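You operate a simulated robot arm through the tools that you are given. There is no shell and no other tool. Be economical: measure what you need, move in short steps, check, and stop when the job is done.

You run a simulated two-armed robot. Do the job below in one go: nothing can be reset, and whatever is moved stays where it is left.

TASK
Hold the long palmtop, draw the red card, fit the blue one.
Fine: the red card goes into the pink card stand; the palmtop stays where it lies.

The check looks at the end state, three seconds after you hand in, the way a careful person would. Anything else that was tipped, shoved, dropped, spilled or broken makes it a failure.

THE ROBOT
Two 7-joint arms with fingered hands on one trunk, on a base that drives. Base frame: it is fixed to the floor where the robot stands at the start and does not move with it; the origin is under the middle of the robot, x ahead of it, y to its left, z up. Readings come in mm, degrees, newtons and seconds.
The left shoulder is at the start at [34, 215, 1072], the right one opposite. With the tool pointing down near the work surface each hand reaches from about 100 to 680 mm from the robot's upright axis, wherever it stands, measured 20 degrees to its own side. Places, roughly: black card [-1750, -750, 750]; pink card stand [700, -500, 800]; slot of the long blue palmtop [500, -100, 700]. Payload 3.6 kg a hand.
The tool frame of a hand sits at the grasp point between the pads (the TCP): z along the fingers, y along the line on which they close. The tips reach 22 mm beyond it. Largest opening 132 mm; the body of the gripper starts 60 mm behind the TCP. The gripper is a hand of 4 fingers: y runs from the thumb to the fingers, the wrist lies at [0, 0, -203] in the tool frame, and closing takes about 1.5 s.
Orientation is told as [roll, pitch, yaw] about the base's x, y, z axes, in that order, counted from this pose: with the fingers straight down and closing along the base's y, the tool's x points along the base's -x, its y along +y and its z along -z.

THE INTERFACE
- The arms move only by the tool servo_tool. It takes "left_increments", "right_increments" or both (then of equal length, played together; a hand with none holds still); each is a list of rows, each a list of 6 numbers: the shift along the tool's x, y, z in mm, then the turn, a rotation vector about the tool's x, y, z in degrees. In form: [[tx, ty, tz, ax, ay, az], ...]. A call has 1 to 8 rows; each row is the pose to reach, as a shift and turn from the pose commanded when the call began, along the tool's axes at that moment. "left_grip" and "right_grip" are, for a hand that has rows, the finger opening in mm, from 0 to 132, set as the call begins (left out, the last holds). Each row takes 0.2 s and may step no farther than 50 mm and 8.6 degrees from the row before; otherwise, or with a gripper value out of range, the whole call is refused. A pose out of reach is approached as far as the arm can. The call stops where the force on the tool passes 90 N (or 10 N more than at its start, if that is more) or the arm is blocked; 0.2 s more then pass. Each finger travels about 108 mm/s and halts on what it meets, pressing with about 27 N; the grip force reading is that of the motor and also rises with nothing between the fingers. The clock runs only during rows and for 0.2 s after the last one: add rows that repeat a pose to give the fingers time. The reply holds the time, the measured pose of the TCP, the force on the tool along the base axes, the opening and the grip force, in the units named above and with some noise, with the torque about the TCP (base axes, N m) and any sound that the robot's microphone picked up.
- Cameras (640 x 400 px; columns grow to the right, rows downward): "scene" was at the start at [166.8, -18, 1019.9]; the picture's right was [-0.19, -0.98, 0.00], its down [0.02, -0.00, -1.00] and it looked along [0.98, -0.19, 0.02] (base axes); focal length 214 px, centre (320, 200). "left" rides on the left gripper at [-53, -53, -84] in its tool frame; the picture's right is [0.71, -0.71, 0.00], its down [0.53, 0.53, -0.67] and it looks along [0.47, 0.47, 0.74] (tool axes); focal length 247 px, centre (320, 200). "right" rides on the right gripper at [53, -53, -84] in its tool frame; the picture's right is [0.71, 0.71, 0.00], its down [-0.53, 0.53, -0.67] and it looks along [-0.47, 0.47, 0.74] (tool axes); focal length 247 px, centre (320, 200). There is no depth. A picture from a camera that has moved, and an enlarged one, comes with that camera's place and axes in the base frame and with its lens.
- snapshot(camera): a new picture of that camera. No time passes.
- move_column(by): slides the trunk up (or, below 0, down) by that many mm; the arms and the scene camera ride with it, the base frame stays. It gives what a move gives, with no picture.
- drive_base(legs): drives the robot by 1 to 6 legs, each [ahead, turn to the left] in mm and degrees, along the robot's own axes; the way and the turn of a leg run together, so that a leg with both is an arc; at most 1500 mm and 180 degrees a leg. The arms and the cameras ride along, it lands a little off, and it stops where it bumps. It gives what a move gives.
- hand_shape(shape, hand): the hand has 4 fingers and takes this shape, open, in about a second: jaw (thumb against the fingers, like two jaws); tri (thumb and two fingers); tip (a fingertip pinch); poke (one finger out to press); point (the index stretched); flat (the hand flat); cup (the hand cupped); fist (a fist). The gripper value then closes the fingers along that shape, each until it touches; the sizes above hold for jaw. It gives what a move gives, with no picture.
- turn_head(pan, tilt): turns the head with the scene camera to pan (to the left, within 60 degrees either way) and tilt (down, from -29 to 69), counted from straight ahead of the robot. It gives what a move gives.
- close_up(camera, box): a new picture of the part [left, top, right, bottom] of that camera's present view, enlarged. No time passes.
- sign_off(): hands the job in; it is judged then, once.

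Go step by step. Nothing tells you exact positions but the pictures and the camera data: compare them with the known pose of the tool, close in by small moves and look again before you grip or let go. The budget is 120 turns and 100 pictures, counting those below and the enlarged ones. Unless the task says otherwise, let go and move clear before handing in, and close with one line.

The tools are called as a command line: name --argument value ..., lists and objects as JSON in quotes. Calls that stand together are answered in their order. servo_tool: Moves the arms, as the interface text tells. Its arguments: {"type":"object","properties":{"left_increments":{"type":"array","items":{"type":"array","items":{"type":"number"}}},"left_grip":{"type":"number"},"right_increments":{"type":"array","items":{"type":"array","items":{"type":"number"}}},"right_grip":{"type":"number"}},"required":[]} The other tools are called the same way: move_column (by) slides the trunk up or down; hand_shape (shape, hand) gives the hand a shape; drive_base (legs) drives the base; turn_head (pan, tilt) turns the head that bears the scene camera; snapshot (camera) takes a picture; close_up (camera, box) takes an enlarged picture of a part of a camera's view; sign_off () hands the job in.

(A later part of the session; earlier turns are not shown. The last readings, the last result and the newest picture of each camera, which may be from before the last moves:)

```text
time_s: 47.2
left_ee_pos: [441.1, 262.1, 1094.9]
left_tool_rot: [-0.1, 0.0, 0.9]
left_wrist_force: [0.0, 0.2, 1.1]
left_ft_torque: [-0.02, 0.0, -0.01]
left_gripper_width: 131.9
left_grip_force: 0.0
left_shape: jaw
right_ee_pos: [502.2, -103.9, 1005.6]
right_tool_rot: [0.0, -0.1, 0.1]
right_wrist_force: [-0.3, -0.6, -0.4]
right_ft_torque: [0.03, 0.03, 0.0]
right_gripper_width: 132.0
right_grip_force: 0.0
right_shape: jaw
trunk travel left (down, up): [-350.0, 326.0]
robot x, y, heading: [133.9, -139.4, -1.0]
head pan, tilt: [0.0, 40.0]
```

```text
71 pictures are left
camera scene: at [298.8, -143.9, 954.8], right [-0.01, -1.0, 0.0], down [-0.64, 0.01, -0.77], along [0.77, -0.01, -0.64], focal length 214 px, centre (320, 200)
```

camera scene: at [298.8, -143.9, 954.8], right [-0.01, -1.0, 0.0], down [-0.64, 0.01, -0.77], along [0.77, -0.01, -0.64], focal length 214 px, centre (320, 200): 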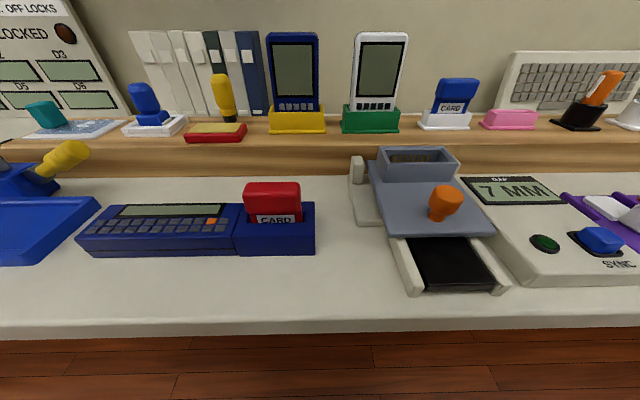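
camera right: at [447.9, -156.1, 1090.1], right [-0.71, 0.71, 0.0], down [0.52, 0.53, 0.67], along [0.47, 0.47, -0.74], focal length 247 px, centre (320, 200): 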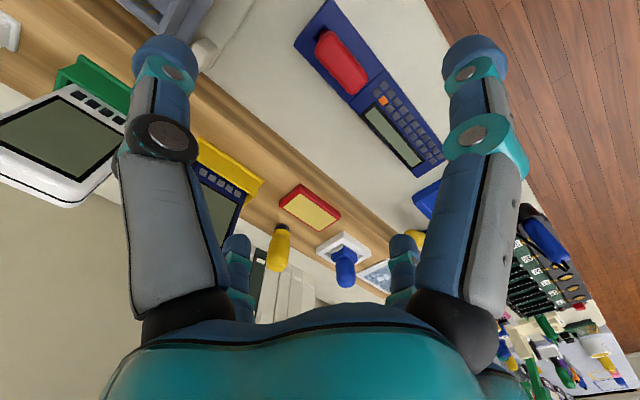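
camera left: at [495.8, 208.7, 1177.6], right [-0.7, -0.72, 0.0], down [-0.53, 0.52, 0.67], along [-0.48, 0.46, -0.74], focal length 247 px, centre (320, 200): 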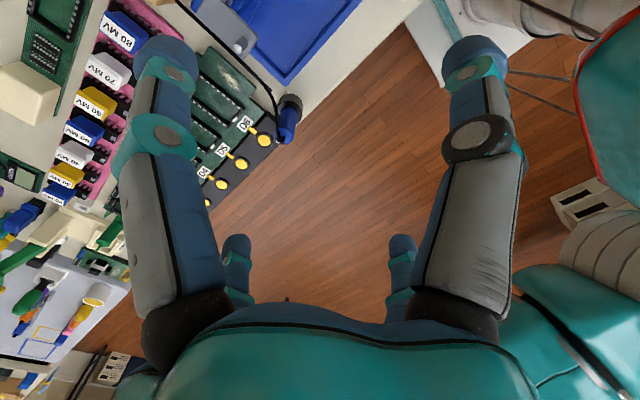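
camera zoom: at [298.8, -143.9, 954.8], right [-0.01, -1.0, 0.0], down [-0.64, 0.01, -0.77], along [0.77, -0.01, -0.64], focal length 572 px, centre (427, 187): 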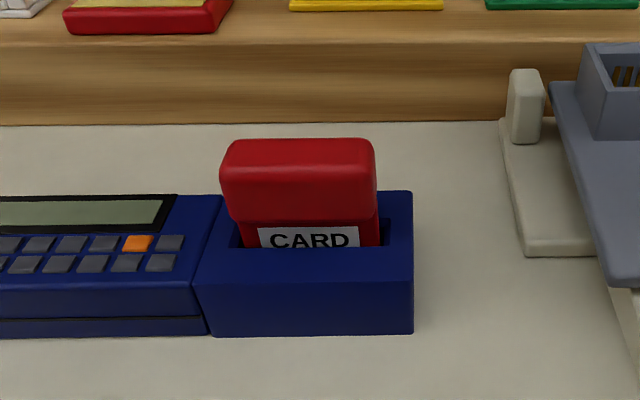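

A row was slightly too long, so I'll repeat with shorter steps.

servo_tool --left_increments '[[-6, -31, 27, 6, 0, 0.5], [-13, -63, 54, 12, 0, 0.8], [-19, -94, 81, 18, 0, 0.8], [-26, -125, 109, 24, 0, 0.8], [-32, -156, 136, 30, 0, 0.8], [-39, -188, 163, 35, 0, 0.8], [-45, -219, 190, 35, 0, 0.8], [-45, -219, 190, 35, 0, 0.8]]' --left_grip 0

snapshot --camera "left"

snapshot --camera "scene"

```text
time_s: 49.0
left_ee_pos: [489.9, 45.5, 906.3]
left_tool_rot: [-35.0, -0.3, 0.1]
left_wrist_force: [-0.4, -0.4, -0.3]
left_ft_torque: [-0.02, 0.02, 0.01]
left_gripper_width: 0.0
left_grip_force: 27.4
left_shape: jaw
right_ee_pos: [500.7, -103.1, 1005.8]
right_tool_rot: [-0.1, -0.1, 0.2]
right_wrist_force: [-0.4, -0.1, 1.1]
right_ft_torque: [-0.02, -0.01, 0.0]
right_gripper_width: 132.0
right_grip_force: 0.2
right_shape: jaw
trunk travel left (down, up): [-350.0, 326.0]
robot x, y, heading: [134.7, -141.1, -0.6]
head pan, tilt: [0.0, 40.0]
```

```text
70 pictures are left
camera left: at [542.6, 49.2, 1005.8], right [-0.71, -0.58, 0.4], down [-0.53, 0.81, 0.24], along [-0.47, -0.04, -0.88], focal length 247 px, centre (320, 200)
```

left: 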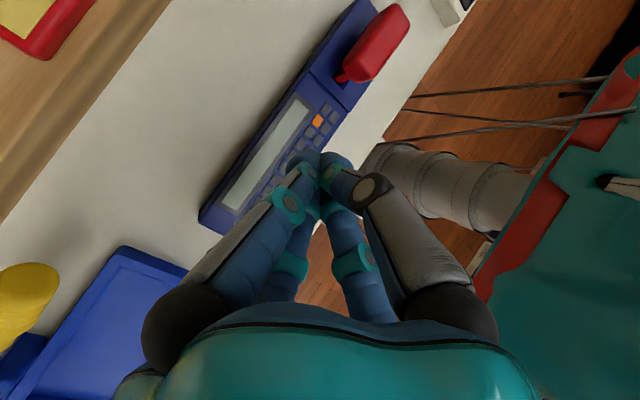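

```text
69 pictures are left
camera scene: at [298.8, -143.8, 954.8], right [-0.01, -1.0, 0.0], down [-0.64, 0.01, -0.77], along [0.77, -0.01, -0.64], focal length 214 px, centre (320, 200)
```

scene: 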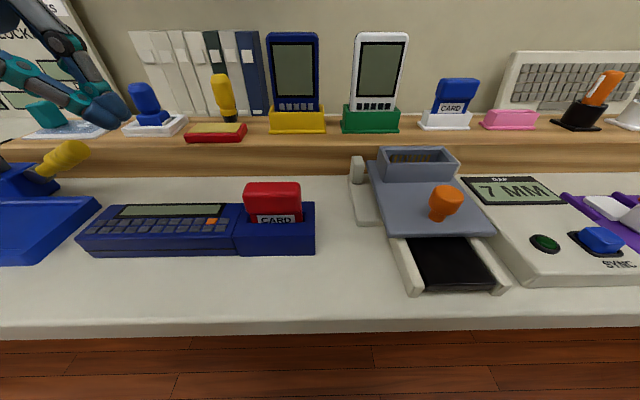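

Re-reading the block, it spans x 447–503, its top is flat at z ≈ 775–782, and the bench is at z ≈ 750. I need a finer fix on the card head from the right camera.

close_up --camera "right" --box '[270, 0, 430, 100]'

close_up --camera "left" --box '[270, 0, 430, 100]'

```text
4.00 times, centred on (350, 50) of right
camera zoom: at [447.8, -156.2, 1090.4], right [-0.71, 0.71, 0.0], down [0.52, 0.53, 0.67], along [0.47, 0.47, -0.74], focal length 988 px, centre (200, 800)
```

zoom: 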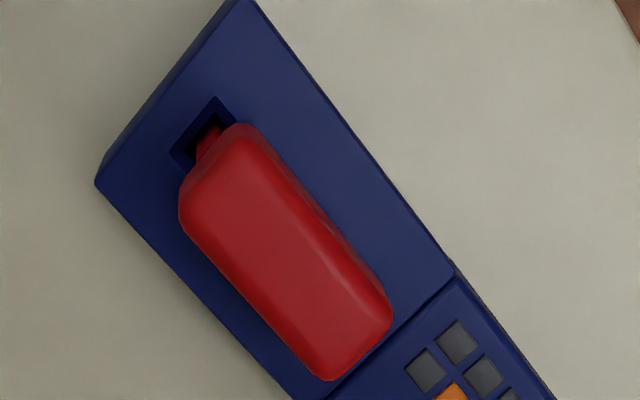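

```text
4.00 times, centred on (350, 50) of left
camera zoom: at [542.6, 49.2, 1005.8], right [-0.71, -0.58, 0.4], down [-0.53, 0.81, 0.24], along [-0.47, -0.04, -0.88], focal length 988 px, centre (200, 800)
```

zoom: 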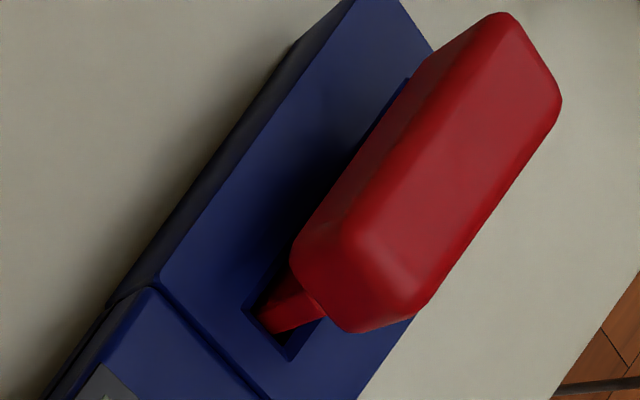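

The card head is centred at about (479, −95) with its top at z ≈ 816, and the slot is at x 471–488, y −129 to −57. I'll lower the left fingertips onto the palmtop body.

servo_tool --left_increments '[[6, 20, 29, 0, 0, 0], [12, 40, 57, 0, 0, 0], [12, 54, 77, 0, 0, 0], [12, 54, 77, 0, 0, 0]]'

snapshot --camera "scene"

snapshot --camera "left"

```text
time_s: 50.0
left_ee_pos: [480.9, 45.5, 810.7]
left_tool_rot: [-35.1, -0.1, 0.1]
left_wrist_force: [0.5, 0.6, 0.6]
left_ft_torque: [0.0, -0.01, 0.03]
left_gripper_width: 0.0
left_grip_force: 27.5
left_shape: jaw
right_ee_pos: [502.5, -102.7, 1006.0]
right_tool_rot: [-0.1, -0.1, 0.4]
right_wrist_force: [-0.5, -1.2, 0.0]
right_ft_torque: [0.0, -0.01, 0.0]
right_gripper_width: 132.0
right_grip_force: 0.1
right_shape: jaw
trunk travel left (down, up): [-350.0, 326.0]
robot x, y, heading: [136.6, -141.2, -0.7]
head pan, tilt: [0.0, 40.0]
```

```text
66 pictures are left
camera scene: at [299.0, -143.8, 954.7], right [-0.01, -1.0, 0.0], down [-0.64, 0.01, -0.77], along [0.77, -0.01, -0.64], focal length 214 px, centre (320, 200)
```

scene: 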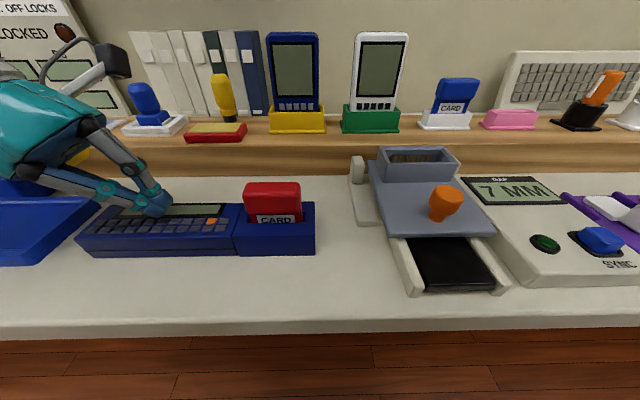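

```text
65 pictures are left
camera left: at [533.6, 48.2, 909.8], right [-0.71, -0.58, 0.4], down [-0.53, 0.81, 0.24], along [-0.47, -0.04, -0.88], focal length 247 px, centre (320, 200)
```

left: 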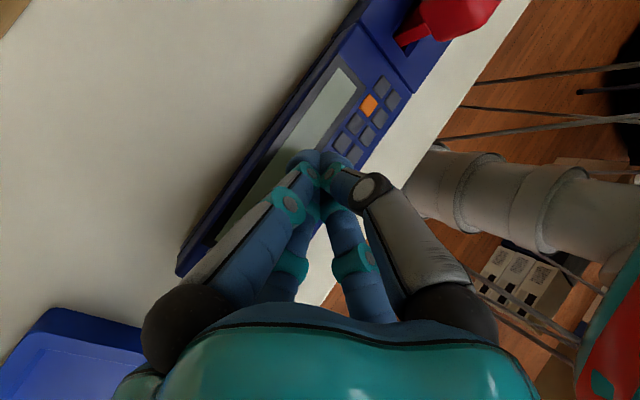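

The left fingertips hover just above the body, so I'll descend gently until they touch.

servo_tool --left_increments '[[0, 1.7, 2.5, 0, 0, 0], [0, 3.4, 4.9, 0, 0, 0], [0, 5.2, 7.4, 0, 0, 0], [0, 6.9, 9.8, 0, 0, 0]]'

servo_tool --left_increments '[[0, 0.9, 1.2, 0, 0, 0], [0, 1.7, 2.5, 0, 0, 0], [0, 2.3, 3.3, 0, 0, 0], [0, 2.3, 3.3, 0, 0, 0]]'

```text
time_s: 51.0
left_ee_pos: [480.0, 44.0, 800.9]
left_tool_rot: [-35.3, -0.7, 0.1]
left_wrist_force: [-0.7, 6.0, 21.3]
left_ft_torque: [-0.06, 0.07, 0.0]
left_gripper_width: 0.3
left_grip_force: 27.2
left_shape: jaw
right_ee_pos: [500.7, -103.7, 1006.6]
right_tool_rot: [-0.1, -0.3, 0.2]
right_wrist_force: [-0.6, -0.5, 0.6]
right_ft_torque: [0.01, -0.03, -0.01]
right_gripper_width: 131.8
right_grip_force: 0.0
right_shape: jaw
trunk travel left (down, up): [-350.0, 326.0]
robot x, y, heading: [135.0, -143.4, -0.8]
head pan, tilt: [0.0, 40.0]
```

```text
time_s: 52.0
left_ee_pos: [479.8, 43.6, 798.0]
left_tool_rot: [-35.3, -0.9, 0.2]
left_wrist_force: [-3.2, 5.9, 48.9]
left_ft_torque: [-0.41, 0.12, -0.09]
left_gripper_width: 0.0
left_grip_force: 26.5
left_shape: jaw
right_ee_pos: [499.3, -104.9, 1007.4]
right_tool_rot: [0.0, -0.3, 0.2]
right_wrist_force: [-0.3, -0.7, 0.5]
right_ft_torque: [-0.01, -0.02, 0.0]
right_gripper_width: 132.0
right_grip_force: 0.1
right_shape: jaw
trunk travel left (down, up): [-350.0, 326.0]
robot x, y, heading: [134.4, -139.3, -0.7]
head pan, tilt: [0.0, 40.0]
```

Contact is firm at 49 N. I'll ease back to about 30 N and check that the palmtop hasn't shifted.

servo_tool --left_increments '[[0, -0.8, -1.2, 0, 0, 0], [0, -1.1, -1.6, 0, 0, 0]]'

close_up --camera "scene" --box '[160, 130, 400, 280]'

```text
time_s: 52.6
left_ee_pos: [480.3, 43.6, 799.5]
left_tool_rot: [-35.3, -0.9, 0.2]
left_wrist_force: [-3.8, 5.7, 45.5]
left_ft_torque: [-0.39, 0.1, -0.06]
left_gripper_width: 0.1
left_grip_force: 27.0
left_shape: jaw
right_ee_pos: [499.7, -103.5, 1006.0]
right_tool_rot: [0.0, -0.2, 0.1]
right_wrist_force: [-0.2, 0.2, -0.2]
right_ft_torque: [-0.02, 0.0, 0.0]
right_gripper_width: 132.2
right_grip_force: 0.1
right_shape: jaw
trunk travel left (down, up): [-350.0, 326.0]
robot x, y, heading: [134.1, -141.3, -0.9]
head pan, tilt: [0.0, 40.0]
```

```text
2.67 times, centred on (280, 205) of scene
camera zoom: at [296.7, -144.2, 955.2], right [-0.01, -1.0, 0.0], down [-0.64, 0.01, -0.77], along [0.77, -0.01, -0.64], focal length 572 px, centre (427, 187)
```

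zoom: 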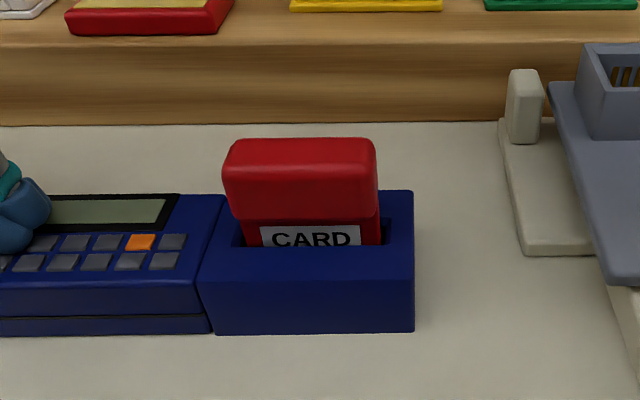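

The palmtop is unmoved. I'll bring the right hand down over the red card head.

servo_tool --right_increments '[[10, 5, 40, 0, 0, 0], [21, 9, 80, 0, 0, 0], [21, 9, 120, 0, 0, 0], [21, 9, 156, 0, 0, 0], [21, 9, 156, 0, 0, 0]]' --right_grip 110

snapshot --camera "right"

snapshot --camera "scene"

```text
time_s: 53.8
left_ee_pos: [479.7, 43.1, 799.6]
left_tool_rot: [-35.3, -0.9, 0.2]
left_wrist_force: [-2.0, 5.3, 44.8]
left_ft_torque: [-0.39, 0.04, -0.03]
left_gripper_width: 0.0
left_grip_force: 27.5
left_shape: jaw
right_ee_pos: [480.1, -95.9, 852.4]
right_tool_rot: [0.4, -0.7, -0.1]
right_wrist_force: [0.3, -0.2, -0.3]
right_ft_torque: [0.02, -0.01, 0.03]
right_gripper_width: 110.1
right_grip_force: 0.1
right_shape: jaw
trunk travel left (down, up): [-350.0, 326.0]
robot x, y, heading: [135.6, -143.4, -1.0]
head pan, tilt: [0.0, 40.0]
```

```text
63 pictures are left
camera right: at [426.2, -149.3, 937.2], right [-0.71, 0.71, 0.0], down [0.52, 0.52, 0.68], along [0.48, 0.48, -0.74], focal length 247 px, centre (320, 200)
```

right: 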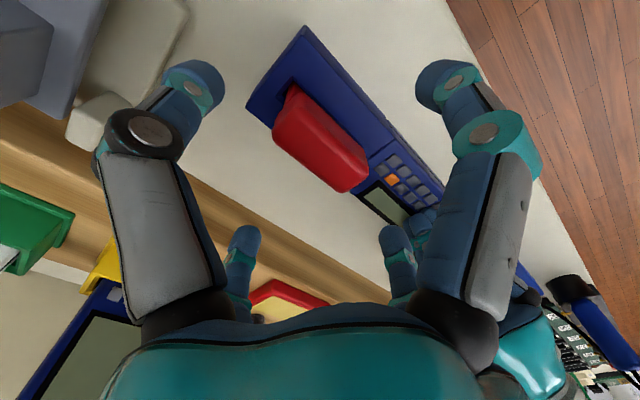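

```text
62 pictures are left
camera scene: at [296.8, -144.2, 955.3], right [-0.01, -1.0, 0.0], down [-0.64, 0.01, -0.77], along [0.77, -0.01, -0.64], focal length 214 px, centre (320, 200)
```

scene: 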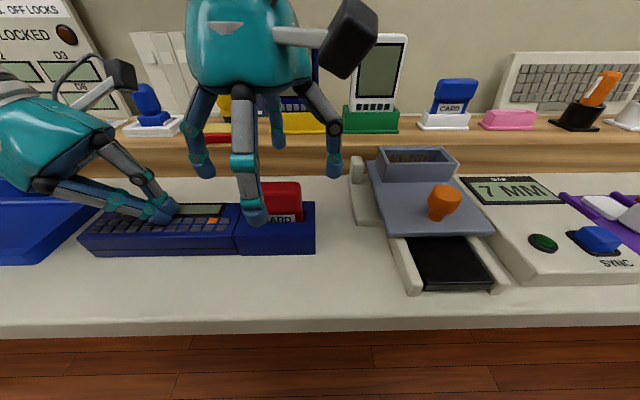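

The hand is centred over the card head. I'll descend to grip height and check.

servo_tool --right_increments '[[0, 0, 12, 0, 0, 0], [0, 0, 24, 0, 0, 0], [0, 0, 34, 0, 0, 0], [0, 0, 41, 0, 0, 0], [0, 0, 41, 0, 0, 0]]'

snapshot --camera "right"

close_up --camera "scene" --box '[160, 130, 400, 280]'

```text
time_s: 55.2
left_ee_pos: [481.7, 41.9, 800.7]
left_tool_rot: [-35.6, -0.9, 0.1]
left_wrist_force: [-3.9, 1.6, 14.4]
left_ft_torque: [-0.12, 0.13, -0.05]
left_gripper_width: 0.4
left_grip_force: 27.5
left_shape: jaw
right_ee_pos: [514.7, -94.5, 849.0]
right_tool_rot: [4.4, -2.7, -3.6]
right_wrist_force: [0.0, -0.1, -0.4]
right_ft_torque: [0.03, 0.02, -0.01]
right_gripper_width: 110.1
right_grip_force: 0.1
right_shape: jaw
trunk travel left (down, up): [-350.0, 326.0]
robot x, y, heading: [136.6, -138.1, -0.8]
head pan, tilt: [0.0, 40.0]
stopped in row 5 (right hand): the arm was blocked; the commanded pose is now the measured one
```

```text
61 pictures are left
camera right: at [453.6, -149.3, 927.4], right [-0.66, 0.75, 0.02], down [0.52, 0.44, 0.73], along [0.54, 0.49, -0.68], focal length 247 px, centre (320, 200)
```

right: 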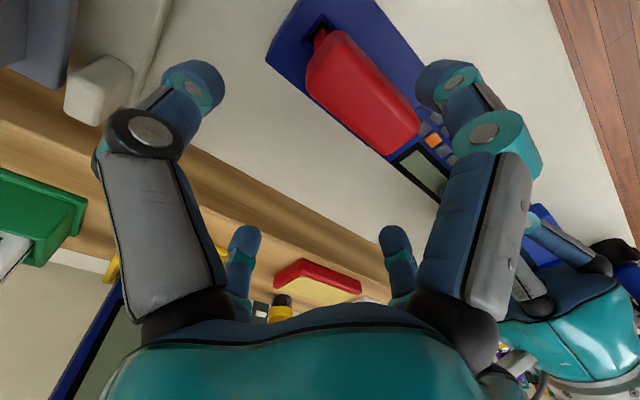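

```text
2.67 times, centred on (280, 205) of scene
camera zoom: at [298.7, -144.0, 954.3], right [-0.01, -1.0, 0.0], down [-0.64, 0.01, -0.77], along [0.77, -0.01, -0.64], focal length 572 px, centre (427, 187)
```

zoom: 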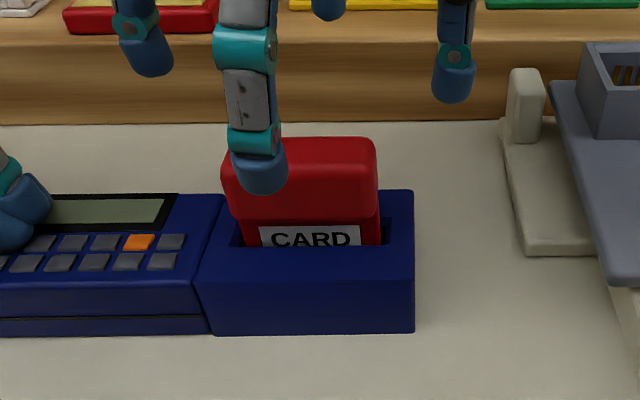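

The right arm is blocked by the robot's own body in this cross-body posture. I'll lift both hands and turn the base about 28° left, so that the slot lies on the right arm's own side.

servo_tool --right_increments '[[0, 0, -40, 4.4, 2.7, -3.6], [0, 0, -80, 4.4, 2.7, -3.6], [0, 0, -120, 4.4, 2.7, -3.6], [0, 0, -165, 4.4, 2.7, -3.6], [0, 0, -205, 4.4, 2.7, -3.6]]' --right_grip 132

servo_tool --left_increments '[[0, -26, -37, 0, 0, 0], [0, -52, -74, 0, 0, 0], [0, -78, -111, 0, 0, 0], [0, -104, -148, 0, 0, 0], [0, -126, -180, 0, 0, 0]]'

drive_base --legs '[[0, 30]]'

turn_head --pan -28 --tilt 40

snapshot --camera "scene"

```text
time_s: 56.4
left_ee_pos: [481.8, 43.3, 800.5]
left_tool_rot: [-35.4, -0.9, 0.2]
left_wrist_force: [0.8, -2.7, 20.5]
left_ft_torque: [-0.34, 0.05, -0.02]
left_gripper_width: 0.0
left_grip_force: 27.1
left_shape: jaw
right_ee_pos: [498.6, -107.0, 1054.9]
right_tool_rot: [-0.4, -0.1, 0.4]
right_wrist_force: [-0.7, -0.6, 0.0]
right_ft_torque: [0.01, 0.01, 0.0]
right_gripper_width: 131.7
right_grip_force: 0.3
right_shape: jaw
trunk travel left (down, up): [-350.0, 326.0]
robot x, y, heading: [134.1, -139.8, -0.7]
head pan, tilt: [0.0, 40.0]
```

```text
time_s: 57.6
left_ee_pos: [476.9, 43.6, 1015.1]
left_tool_rot: [-35.2, -0.7, 0.2]
left_wrist_force: [0.1, 0.1, 0.6]
left_ft_torque: [0.01, 0.03, -0.01]
left_gripper_width: 0.0
left_grip_force: 26.2
left_shape: jaw
right_ee_pos: [499.2, -105.7, 1055.5]
right_tool_rot: [-0.4, -0.1, 0.5]
right_wrist_force: [0.0, 0.6, -0.2]
right_ft_torque: [0.03, 0.0, -0.01]
right_gripper_width: 132.0
right_grip_force: 0.1
right_shape: jaw
trunk travel left (down, up): [-350.0, 326.0]
robot x, y, heading: [134.7, -139.8, -0.8]
head pan, tilt: [0.0, 40.0]
```

```text
time_s: 59.5
left_ee_pos: [338.7, 189.7, 1014.0]
left_tool_rot: [-35.3, -0.8, 30.2]
left_wrist_force: [0.5, 0.3, -1.0]
left_ft_torque: [-0.02, -0.02, 0.01]
left_gripper_width: 0.0
left_grip_force: 27.0
left_shape: jaw
right_ee_pos: [431.9, 69.8, 1054.4]
right_tool_rot: [-0.5, -0.1, 30.4]
right_wrist_force: [0.0, -0.5, -0.5]
right_ft_torque: [0.01, 0.02, 0.03]
right_gripper_width: 132.1
right_grip_force: 0.1
right_shape: jaw
trunk travel left (down, up): [-350.0, 326.0]
robot x, y, heading: [144.8, -162.3, 29.3]
head pan, tilt: [0.0, 40.0]
```

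```text
time_s: 60.4
left_ee_pos: [337.7, 190.5, 1015.3]
left_tool_rot: [-35.4, -0.7, 30.2]
left_wrist_force: [0.0, 0.2, 0.2]
left_ft_torque: [0.04, -0.02, 0.0]
left_gripper_width: 0.0
left_grip_force: 27.2
left_shape: jaw
right_ee_pos: [430.8, 70.3, 1054.7]
right_tool_rot: [-0.5, -0.1, 30.4]
right_wrist_force: [0.1, 0.5, 0.3]
right_ft_torque: [-0.04, 0.0, -0.02]
right_gripper_width: 131.9
right_grip_force: 0.0
right_shape: jaw
trunk travel left (down, up): [-350.0, 326.0]
robot x, y, heading: [147.0, -157.8, 29.3]
head pan, tilt: [-28.0, 40.0]
```

```text
59 pictures are left
camera scene: at [298.1, -122.1, 954.7], right [0.03, -1.0, 0.0], down [-0.64, -0.02, -0.77], along [0.77, 0.02, -0.64], focal length 214 px, centre (320, 200)
```

scene: 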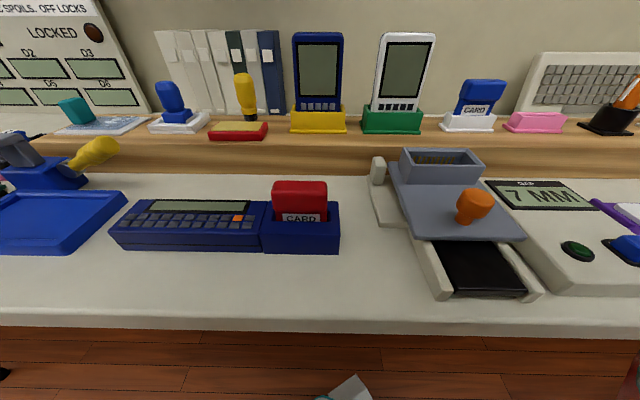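

The robot is now angled 29° left. I'll put the right hand over the card with yaw squared to the slot, then bring the left hand back over the body.

servo_tool --right_increments '[[8, -33, 10, 0, 0, 6.1], [17, -67, 20, 0, 0, 12.2], [25, -100, 30, 0, 0, 18.2], [34, -133, 42, 0, 0, 24.3], [42, -167, 54, 0.3, 0, 30.4], [42, -167, 54, 0.3, 0, 30.4]]'

servo_tool --left_increments '[[-10, -17, 40, 0, 0, 0], [-19, -34, 79, 0, 0, 0], [-29, -51, 119, 0, 0, 0], [-39, -68, 159, 0, 0, 0], [-48, -85, 199, 0, 0, 0], [-48, -85, 199, 0, 0, 0]]'

snapshot --camera "scene"

snapshot --camera "right"

```text
time_s: 61.8
left_ee_pos: [337.8, 189.5, 1015.6]
left_tool_rot: [-35.3, -0.7, 30.1]
left_wrist_force: [0.0, 0.1, -0.3]
left_ft_torque: [0.0, -0.01, 0.0]
left_gripper_width: 0.0
left_grip_force: 27.5
left_shape: jaw
right_ee_pos: [480.6, -96.2, 999.0]
right_tool_rot: [-0.7, -0.5, -0.2]
right_wrist_force: [-1.0, -0.7, -0.6]
right_ft_torque: [-0.02, 0.02, 0.0]
right_gripper_width: 131.8
right_grip_force: 0.0
right_shape: jaw
trunk travel left (down, up): [-350.0, 326.0]
robot x, y, heading: [143.7, -163.1, 29.3]
head pan, tilt: [-28.0, 40.0]
```

```text
time_s: 63.2
left_ee_pos: [478.5, 53.0, 903.5]
left_tool_rot: [-35.3, -0.8, 30.2]
left_wrist_force: [0.4, 0.9, -0.3]
left_ft_torque: [0.03, 0.01, 0.04]
left_gripper_width: 0.2
left_grip_force: 27.1
left_shape: jaw
right_ee_pos: [481.5, -95.2, 998.3]
right_tool_rot: [-0.7, -0.5, 0.0]
right_wrist_force: [-0.3, 1.0, 0.0]
right_ft_torque: [0.04, 0.02, -0.01]
right_gripper_width: 131.9
right_grip_force: 0.1
right_shape: jaw
trunk travel left (down, up): [-350.0, 326.0]
robot x, y, heading: [142.4, -164.0, 29.6]
head pan, tilt: [-28.0, 40.0]
```

```text
58 pictures are left
camera scene: at [298.1, -122.5, 954.8], right [0.02, -1.0, 0.0], down [-0.64, -0.02, -0.77], along [0.77, 0.02, -0.64], focal length 214 px, centre (320, 200)
```

scene: 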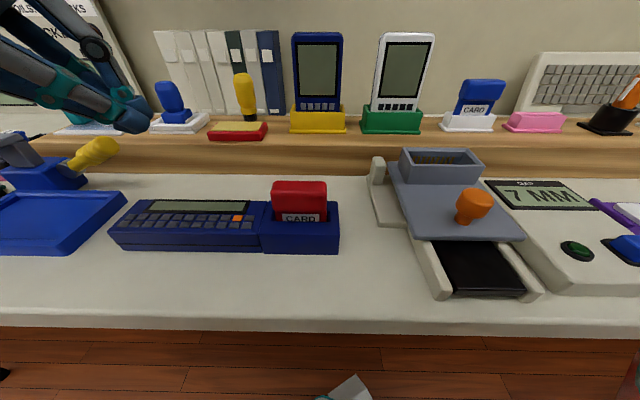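

```text
57 pictures are left
camera right: at [426.9, -147.9, 1083.6], right [-0.71, 0.71, -0.01], down [0.52, 0.53, 0.67], along [0.48, 0.46, -0.75], focal length 247 px, centre (320, 200)
```

right: 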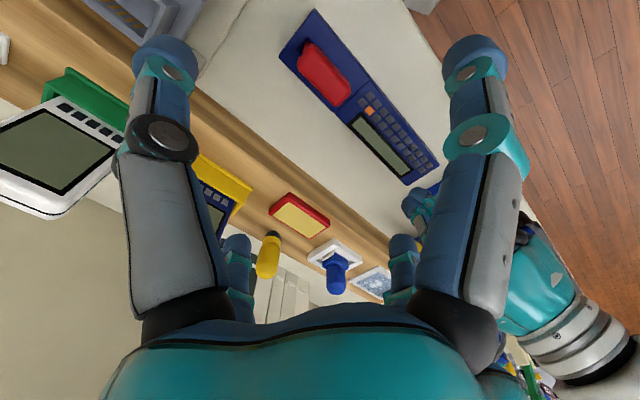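

I'll test the right arm's descent to just above the card before pressing with the left.

servo_tool --right_increments '[[1, 0, 40, -0.6, 0.5, 0], [1, 1, 80, -0.6, 0.5, 0], [1, 1, 115, -0.6, 0.5, 0], [1, 1, 147, -0.6, 0.5, 0], [1, 1, 147, -0.6, 0.5, 0]]' --right_grip 110

servo_tool --left_increments '[[0, 20, 29, 0, 0, 0], [0, 40, 57, 0, 0, 0], [0, 52, 74, 0, 0, 0], [0, 52, 74, 0, 0, 0]]'

snapshot --camera "scene"

```text
time_s: 64.4
left_ee_pos: [477.4, 51.5, 904.2]
left_tool_rot: [-35.4, -0.7, 30.1]
left_wrist_force: [0.1, -0.2, 0.2]
left_ft_torque: [0.0, -0.01, -0.02]
left_gripper_width: 0.0
left_grip_force: 26.8
left_shape: jaw
right_ee_pos: [481.8, -100.2, 854.4]
right_tool_rot: [-0.1, 0.0, 0.1]
right_wrist_force: [-0.5, -0.5, 0.0]
right_ft_torque: [0.02, -0.02, 0.0]
right_gripper_width: 110.4
right_grip_force: 0.1
right_shape: jaw
trunk travel left (down, up): [-350.0, 326.0]
robot x, y, heading: [142.7, -163.9, 29.8]
head pan, tilt: [-28.0, 40.0]
```

```text
time_s: 65.4
left_ee_pos: [475.9, 54.9, 811.1]
left_tool_rot: [-35.4, -0.7, 30.2]
left_wrist_force: [0.3, -1.3, -0.1]
left_ft_torque: [-0.02, 0.0, 0.02]
left_gripper_width: 0.2
left_grip_force: 26.9
left_shape: jaw
right_ee_pos: [481.0, -97.8, 854.3]
right_tool_rot: [-0.1, 0.1, 0.0]
right_wrist_force: [0.5, 0.6, 0.0]
right_ft_torque: [0.01, 0.01, 0.01]
right_gripper_width: 109.7
right_grip_force: 0.0
right_shape: jaw
trunk travel left (down, up): [-350.0, 326.0]
robot x, y, heading: [142.9, -166.2, 29.3]
head pan, tilt: [-28.0, 40.0]
```

```text
56 pictures are left
camera scene: at [298.3, -122.4, 954.7], right [0.02, -1.0, 0.0], down [-0.64, -0.02, -0.77], along [0.77, 0.02, -0.64], focal length 214 px, centre (320, 200)
```

scene: 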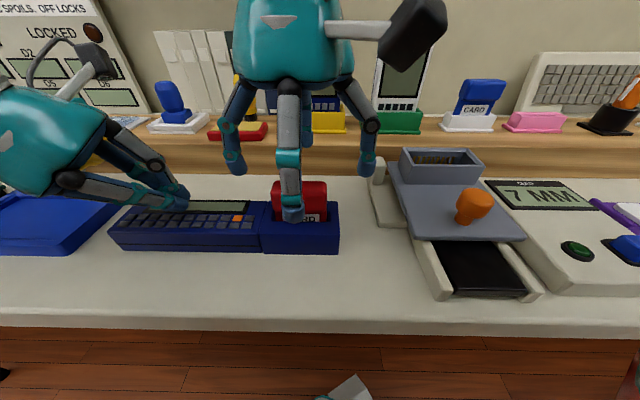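

Both are in place. I'll press gently with the left hand.

servo_tool --left_increments '[[0, 1.7, 2.5, 0, 0, 0], [0, 3.4, 4.9, 0, 0, 0], [0, 5.2, 7.4, 0, 0, 0], [0, 6.5, 9.2, 0, 0, 0], [0, 6.5, 9.2, 0, 0, 0]]'

```text
time_s: 66.6
left_ee_pos: [476.5, 55.8, 801.1]
left_tool_rot: [-35.5, -0.7, 30.2]
left_wrist_force: [0.5, -0.7, 3.2]
left_ft_torque: [-0.01, -0.02, 0.01]
left_gripper_width: 0.0
left_grip_force: 27.3
left_shape: jaw
right_ee_pos: [481.8, -98.6, 855.3]
right_tool_rot: [-0.2, 0.0, 0.1]
right_wrist_force: [0.0, -0.2, 0.1]
right_ft_torque: [0.01, 0.01, 0.01]
right_gripper_width: 110.0
right_grip_force: 0.0
right_shape: jaw
trunk travel left (down, up): [-350.0, 326.0]
robot x, y, heading: [144.8, -159.8, 29.1]
head pan, tilt: [-28.0, 40.0]
```

The left fingers just touch. I'll press a bit more, then lower the right hand to grip height.

servo_tool --left_increments '[[0, 1, 1.4, 0, 0, 0], [0, 1.9, 2.8, 0, 0, 0], [0, 1.9, 2.8, 0, 0, 0]]'

servo_tool --right_increments '[[2, 4, 0, 0, 0, 0], [2, 4, 15, 0, 0, 0], [2, 4, 27, 0, 0, 0], [2, 4, 35, 0, 0, 0], [2, 4, 43, 0, 0, 0], [2, 4, 43, 0, 0, 0]]'

snapshot --camera "right"

close_up --camera "scene" --box '[180, 130, 420, 280]'

```text
time_s: 67.4
left_ee_pos: [475.4, 55.3, 799.7]
left_tool_rot: [-35.5, -0.9, 30.3]
left_wrist_force: [-1.9, 5.1, 19.0]
left_ft_torque: [-0.05, -0.02, 0.01]
left_gripper_width: 0.3
left_grip_force: 26.9
left_shape: jaw
right_ee_pos: [480.1, -99.2, 855.5]
right_tool_rot: [-0.1, 0.0, 0.0]
right_wrist_force: [0.2, -0.9, 0.0]
right_ft_torque: [-0.01, 0.03, 0.0]
right_gripper_width: 110.2
right_grip_force: 0.0
right_shape: jaw
trunk travel left (down, up): [-350.0, 326.0]
robot x, y, heading: [145.7, -161.2, 29.5]
head pan, tilt: [-28.0, 40.0]
```

```text
time_s: 68.8
left_ee_pos: [475.2, 54.0, 800.0]
left_tool_rot: [-35.5, -0.9, 30.2]
left_wrist_force: [0.8, 4.5, 24.2]
left_ft_torque: [-0.18, -0.11, 0.06]
left_gripper_width: 0.0
left_grip_force: 27.2
left_shape: jaw
right_ee_pos: [478.4, -94.2, 813.5]
right_tool_rot: [0.0, 0.0, -0.1]
right_wrist_force: [-0.6, -0.6, 0.2]
right_ft_torque: [0.01, -0.01, -0.02]
right_gripper_width: 109.8
right_grip_force: 0.1
right_shape: jaw
trunk travel left (down, up): [-350.0, 326.0]
robot x, y, heading: [144.1, -160.2, 29.4]
head pan, tilt: [-28.0, 40.0]
```

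```text
55 pictures are left
camera right: at [424.8, -146.5, 897.7], right [-0.71, 0.71, 0.0], down [0.53, 0.53, 0.67], along [0.47, 0.47, -0.74], focal length 247 px, centre (320, 200)
```

right: 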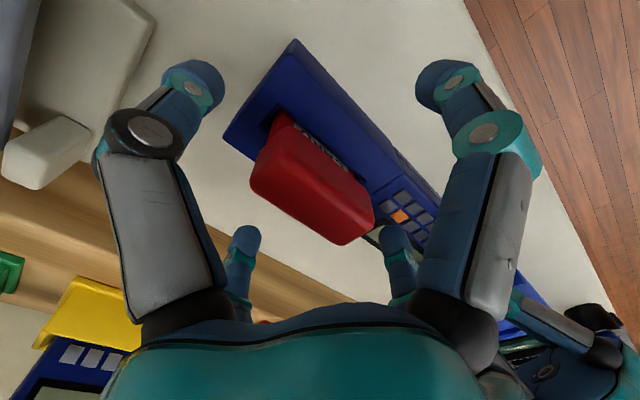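

```text
2.67 times, centred on (300, 205) of scene
camera zoom: at [297.3, -122.8, 955.0], right [0.02, -1.0, 0.0], down [-0.64, -0.02, -0.77], along [0.77, 0.02, -0.64], focal length 572 px, centre (373, 187)
```

zoom: 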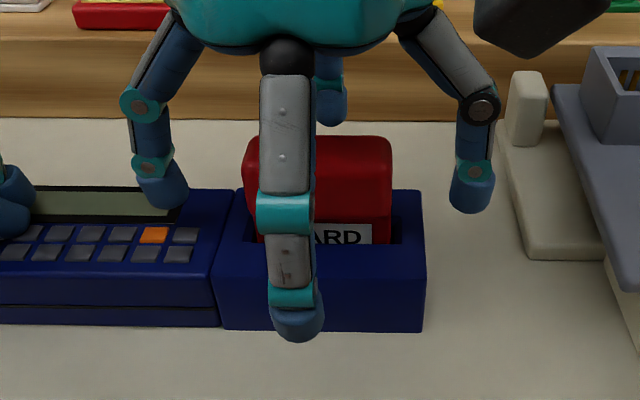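

The hand is centred on the head within about 2 mm. I'll lower it 3 mm and close.

servo_tool --right_increments '[[0, -1.5, 3, 0, 0, 0], [0, -1.5, 3, 0, 0, 0], [0, -1.5, 3, 0, 0, 0]]' --right_grip 75

snapshot --camera "right"

```text
time_s: 69.6
left_ee_pos: [474.7, 54.5, 800.8]
left_tool_rot: [-35.4, -0.9, 30.3]
left_wrist_force: [0.0, 4.9, 24.9]
left_ft_torque: [-0.18, -0.09, 0.02]
left_gripper_width: 0.1
left_grip_force: 27.0
left_shape: jaw
right_ee_pos: [477.5, -95.2, 809.8]
right_tool_rot: [-0.1, 0.0, 0.0]
right_wrist_force: [0.5, -0.1, -0.2]
right_ft_torque: [0.05, -0.02, -0.01]
right_gripper_width: 75.5
right_grip_force: 0.2
right_shape: jaw
trunk travel left (down, up): [-350.0, 326.0]
robot x, y, heading: [145.1, -162.1, 29.3]
head pan, tilt: [-28.0, 40.0]
```

```text
53 pictures are left
camera right: at [424.2, -147.6, 894.8], right [-0.71, 0.71, 0.0], down [0.53, 0.53, 0.67], along [0.47, 0.47, -0.74], focal length 247 px, centre (320, 200)
```

right: 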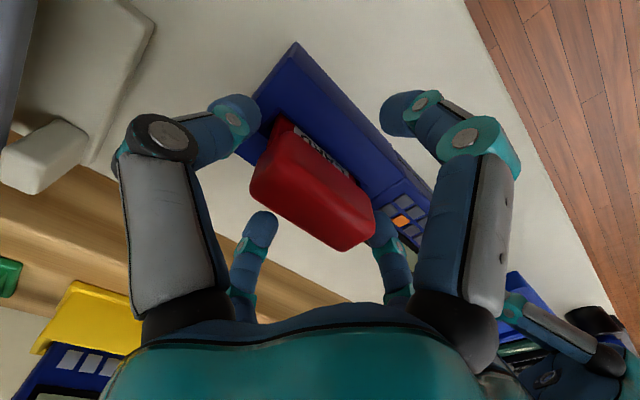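

The fingers straddle the head on all four sides. I'll close fully.

servo_tool --right_increments '[[0, 0, 0, 0, 0, 0], [0, 0, 0, 0, 0, 0], [0, 0, 0, 0, 0, 0], [0, 0, 0, 0, 0, 0], [0, 0, 0, 0, 0, 0], [0, 0, 0, 0, 0, 0]]' --right_grip 0

snapshot --camera "right"

close_up --camera "scene" --box '[180, 130, 420, 280]'

```text
time_s: 71.0
left_ee_pos: [476.1, 55.7, 799.6]
left_tool_rot: [-35.5, -0.9, 30.2]
left_wrist_force: [-2.7, 5.0, 27.0]
left_ft_torque: [-0.21, -0.05, -0.01]
left_gripper_width: 0.0
left_grip_force: 27.3
left_shape: jaw
right_ee_pos: [477.0, -95.7, 808.8]
right_tool_rot: [-0.1, -0.1, 0.0]
right_wrist_force: [0.5, 0.1, -7.1]
right_ft_torque: [-0.04, 0.0, 0.04]
right_gripper_width: 42.6
right_grip_force: 27.6
right_shape: jaw
trunk travel left (down, up): [-350.0, 326.0]
robot x, y, heading: [143.8, -157.3, 29.3]
head pan, tilt: [-28.0, 40.0]
```

```text
52 pictures are left
camera right: at [424.2, -147.6, 894.7], right [-0.71, 0.71, 0.0], down [0.53, 0.53, 0.67], along [0.47, 0.47, -0.74], focal length 247 px, centre (320, 200)
```

right: 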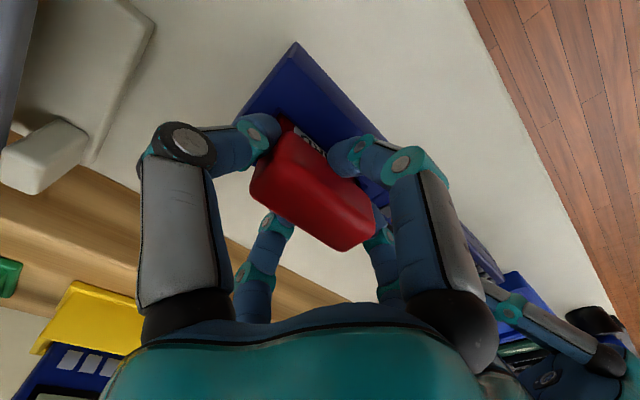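

```text
2.67 times, centred on (300, 205) of scene
camera zoom: at [297.4, -122.8, 954.9], right [0.02, -1.0, 0.0], down [-0.64, -0.02, -0.77], along [0.77, 0.02, -0.64], focal length 572 px, centre (373, 187)
```

zoom: 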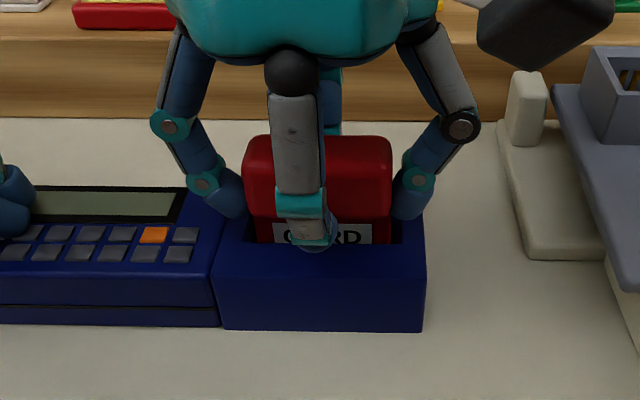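

The hand has gripped. I'll draw the card straight up slowly.

servo_tool --right_increments '[[0, 0, -3, 0, 0, 0], [0, 0, -6, 0, 0, 0], [0, 0, -10, 0, 0, 0], [0, 0, -15, 0, 0, 0], [0, 0, -15, 0, 0, 0]]'

close_up --camera "scene" --box '[180, 130, 420, 280]'

```text
time_s: 72.2
left_ee_pos: [476.4, 54.5, 799.3]
left_tool_rot: [-35.5, -1.0, 30.1]
left_wrist_force: [0.2, 3.6, 25.2]
left_ft_torque: [-0.18, -0.09, 0.04]
left_gripper_width: 0.0
left_grip_force: 27.3
left_shape: jaw
right_ee_pos: [477.6, -92.5, 823.6]
right_tool_rot: [0.1, 0.0, 0.0]
right_wrist_force: [0.6, 0.4, -0.7]
right_ft_torque: [0.0, 0.04, 0.03]
right_gripper_width: 42.6
right_grip_force: 27.6
right_shape: jaw
trunk travel left (down, up): [-350.0, 326.0]
robot x, y, heading: [145.9, -161.7, 29.6]
head pan, tilt: [-28.0, 40.0]
```

```text
2.67 times, centred on (300, 205) of scene
camera zoom: at [297.3, -122.8, 955.0], right [0.02, -1.0, 0.0], down [-0.64, -0.02, -0.77], along [0.77, 0.02, -0.64], focal length 572 px, centre (373, 187)
```

zoom: 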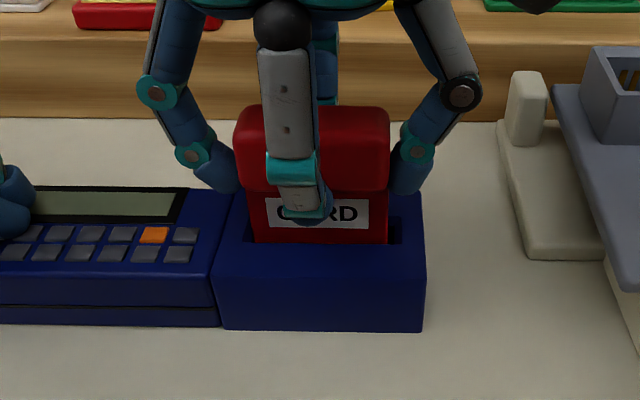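

The card is rising cleanly and the palmtop is still. I'll keep lifting.

servo_tool --right_increments '[[0, -1, -10, 0, 0, 0], [0, -1, -20, 0, 0, 0], [0, -1, -40, 0, 0, 0], [0, -1, -70, 0, 0, 0], [0, -1, -100, 0, 0, 0], [0, -1, -130, 0, 0, 0], [0, -1, -130, 0, 0, 0]]'

snapshot --camera "scene"

snapshot --camera "right"

```text
time_s: 73.8
left_ee_pos: [474.9, 55.1, 800.6]
left_tool_rot: [-35.5, -0.9, 30.2]
left_wrist_force: [0.4, 3.9, 24.5]
left_ft_torque: [-0.19, -0.09, 0.03]
left_gripper_width: 0.0
left_grip_force: 26.8
left_shape: jaw
right_ee_pos: [477.4, -97.0, 953.7]
right_tool_rot: [-0.1, 0.0, 0.0]
right_wrist_force: [0.3, -0.3, -0.1]
right_ft_torque: [-0.02, 0.0, -0.02]
right_gripper_width: 42.5
right_grip_force: 27.6
right_shape: jaw
trunk travel left (down, up): [-350.0, 326.0]
robot x, y, heading: [142.3, -163.4, 29.3]
head pan, tilt: [-28.0, 40.0]
```

```text
49 pictures are left
camera scene: at [297.3, -122.9, 955.0], right [0.02, -1.0, 0.0], down [-0.64, -0.02, -0.77], along [0.77, 0.02, -0.64], focal length 214 px, centre (320, 200)
```

scene: 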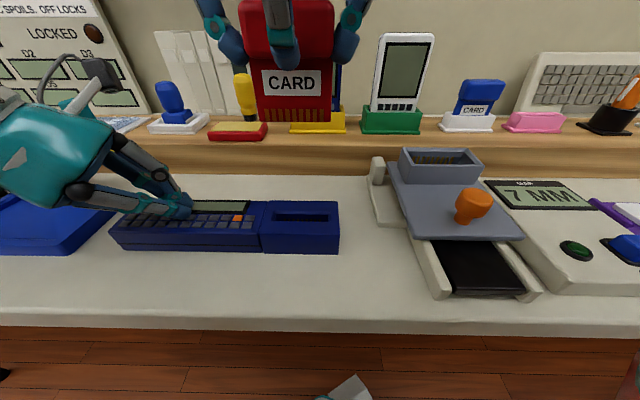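

```text
48 pictures are left
camera right: at [423.1, -149.3, 1037.7], right [-0.71, 0.71, 0.0], down [0.53, 0.53, 0.67], along [0.47, 0.47, -0.74], focal length 247 px, centre (320, 200)
```

right: 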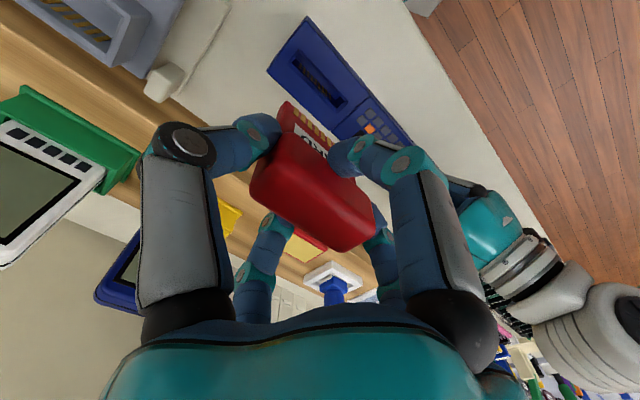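

The card is out and the slot is empty. I'll carry it along the front of the ledge towards the pink stand.

servo_tool --right_increments '[[-5, -46, -5, 0, 0, 0], [-10, -92, -10, 0, 0, 0], [-15, -138, -14, 0, 0, 0], [-20, -184, -18, 0, 0, 0], [-25, -230, -23, 0, 0, 0], [-30, -276, -27, 0, 0, 0], [-35, -322, -32, 0, 0, 0], [-40, -368, -36, 0, 0, 0]]'

servo_tool --right_increments '[[-15, -15, 0, 0, 0, 0], [-40, -32, 0, 0, 0, 0], [-60, -32, 0, 0, 0, 0], [-60, -32, 0, 0, 0, 0]]'

turn_head --pan -55 --tilt 25

snapshot --camera "scene"

snapshot --camera "right"

```text
time_s: 75.6
left_ee_pos: [474.8, 54.2, 799.4]
left_tool_rot: [-35.6, -0.8, 30.2]
left_wrist_force: [1.6, -0.9, 22.6]
left_ft_torque: [-0.3, -0.07, -0.01]
left_gripper_width: 0.0
left_grip_force: 26.9
left_shape: jaw
right_ee_pos: [545.2, -445.2, 986.2]
right_tool_rot: [-0.1, 0.0, 0.0]
right_wrist_force: [0.1, 0.1, 0.4]
right_ft_torque: [-0.02, 0.01, -0.01]
right_gripper_width: 42.5
right_grip_force: 27.1
right_shape: jaw
right hand out of reach, approached as far as the arm can: row 2, 3, 4, 5, 6, 7, 8
trunk travel left (down, up): [-350.0, 326.0]
robot x, y, heading: [141.9, -160.5, 29.1]
head pan, tilt: [-28.0, 40.0]
```

```text
time_s: 76.6
left_ee_pos: [476.4, 54.7, 800.8]
left_tool_rot: [-35.5, -1.0, 30.2]
left_wrist_force: [0.9, 0.7, 23.7]
left_ft_torque: [-0.29, -0.05, 0.03]
left_gripper_width: 0.0
left_grip_force: 27.2
left_shape: jaw
right_ee_pos: [605.2, -473.3, 987.3]
right_tool_rot: [-0.1, -0.2, 0.0]
right_wrist_force: [-0.5, 0.0, -0.6]
right_ft_torque: [0.01, -0.05, -0.02]
right_gripper_width: 42.1
right_grip_force: 27.0
right_shape: jaw
trunk travel left (down, up): [-350.0, 326.0]
robot x, y, heading: [142.7, -159.9, 29.4]
head pan, tilt: [-28.0, 40.0]
```

```text
time_s: 77.5
left_ee_pos: [474.9, 55.2, 800.7]
left_tool_rot: [-35.5, -0.8, 30.2]
left_wrist_force: [0.5, 0.1, 21.6]
left_ft_torque: [-0.23, -0.07, 0.02]
left_gripper_width: 0.0
left_grip_force: 27.1
left_shape: jaw
right_ee_pos: [605.0, -473.4, 987.7]
right_tool_rot: [0.0, 0.0, 0.1]
right_wrist_force: [-0.1, 0.1, -0.7]
right_ft_torque: [-0.04, 0.02, -0.01]
right_gripper_width: 42.2
right_grip_force: 27.0
right_shape: jaw
trunk travel left (down, up): [-350.0, 326.0]
robot x, y, heading: [144.8, -163.3, 29.5]
head pan, tilt: [-55.0, 25.0]
```

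```text
47 pictures are left
camera scene: at [295.3, -165.1, 978.2], right [-0.43, -0.9, 0.0], down [-0.38, 0.18, -0.91], along [0.82, -0.39, -0.42], focal length 214 px, centre (320, 200)
```

scene: 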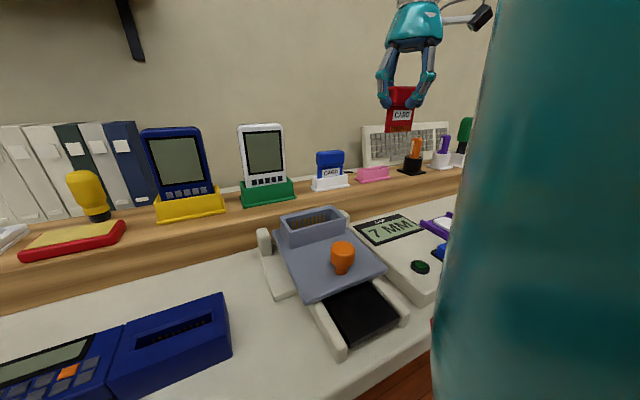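

```text
46 pictures are left
camera right: at [550.9, -526.2, 1072.2], right [-0.71, 0.71, 0.0], down [0.53, 0.53, 0.67], along [0.47, 0.47, -0.74], focal length 247 px, centre (320, 200)
```

right: 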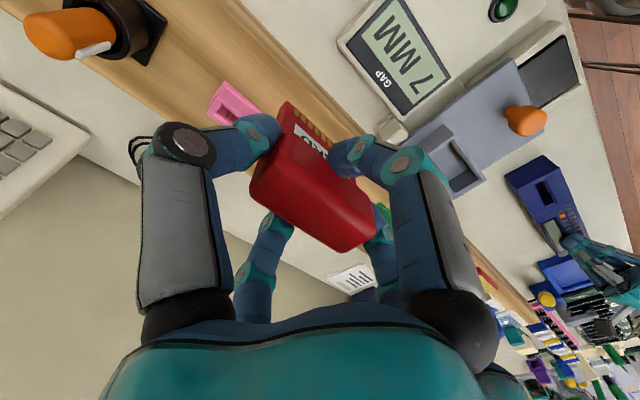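

The pink stand is visible from both cameras, so I'll zoom in to fix its place.

close_up --camera "scene" --box '[300, 130, 460, 230]'

close_up --camera "right" --box '[180, 60, 340, 160]'

```text
4.00 times, centred on (380, 180) of scene
camera zoom: at [295.3, -165.1, 978.2], right [-0.43, -0.9, 0.0], down [-0.38, 0.18, -0.91], along [0.82, -0.39, -0.42], focal length 858 px, centre (80, 280)
```

zoom: 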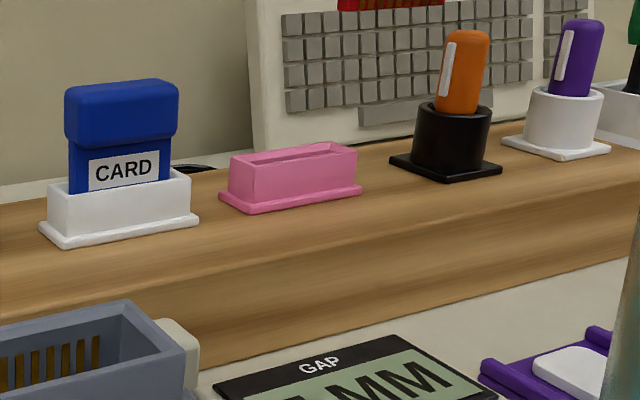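

```text
4.00 times, centred on (260, 110) of right
camera zoom: at [550.9, -526.2, 1072.2], right [-0.71, 0.71, 0.0], down [0.53, 0.53, 0.67], along [0.47, 0.47, -0.74], focal length 988 px, centre (560, 560)
```

zoom: 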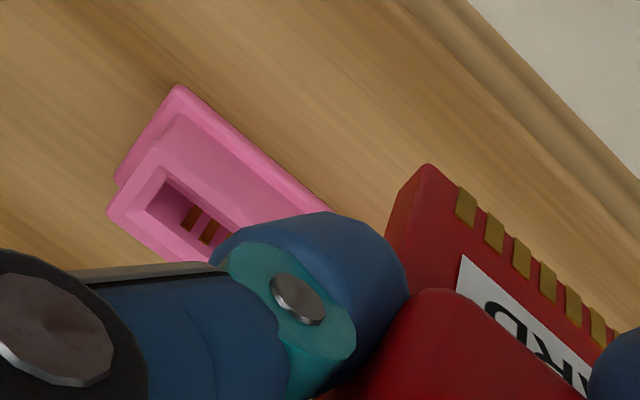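

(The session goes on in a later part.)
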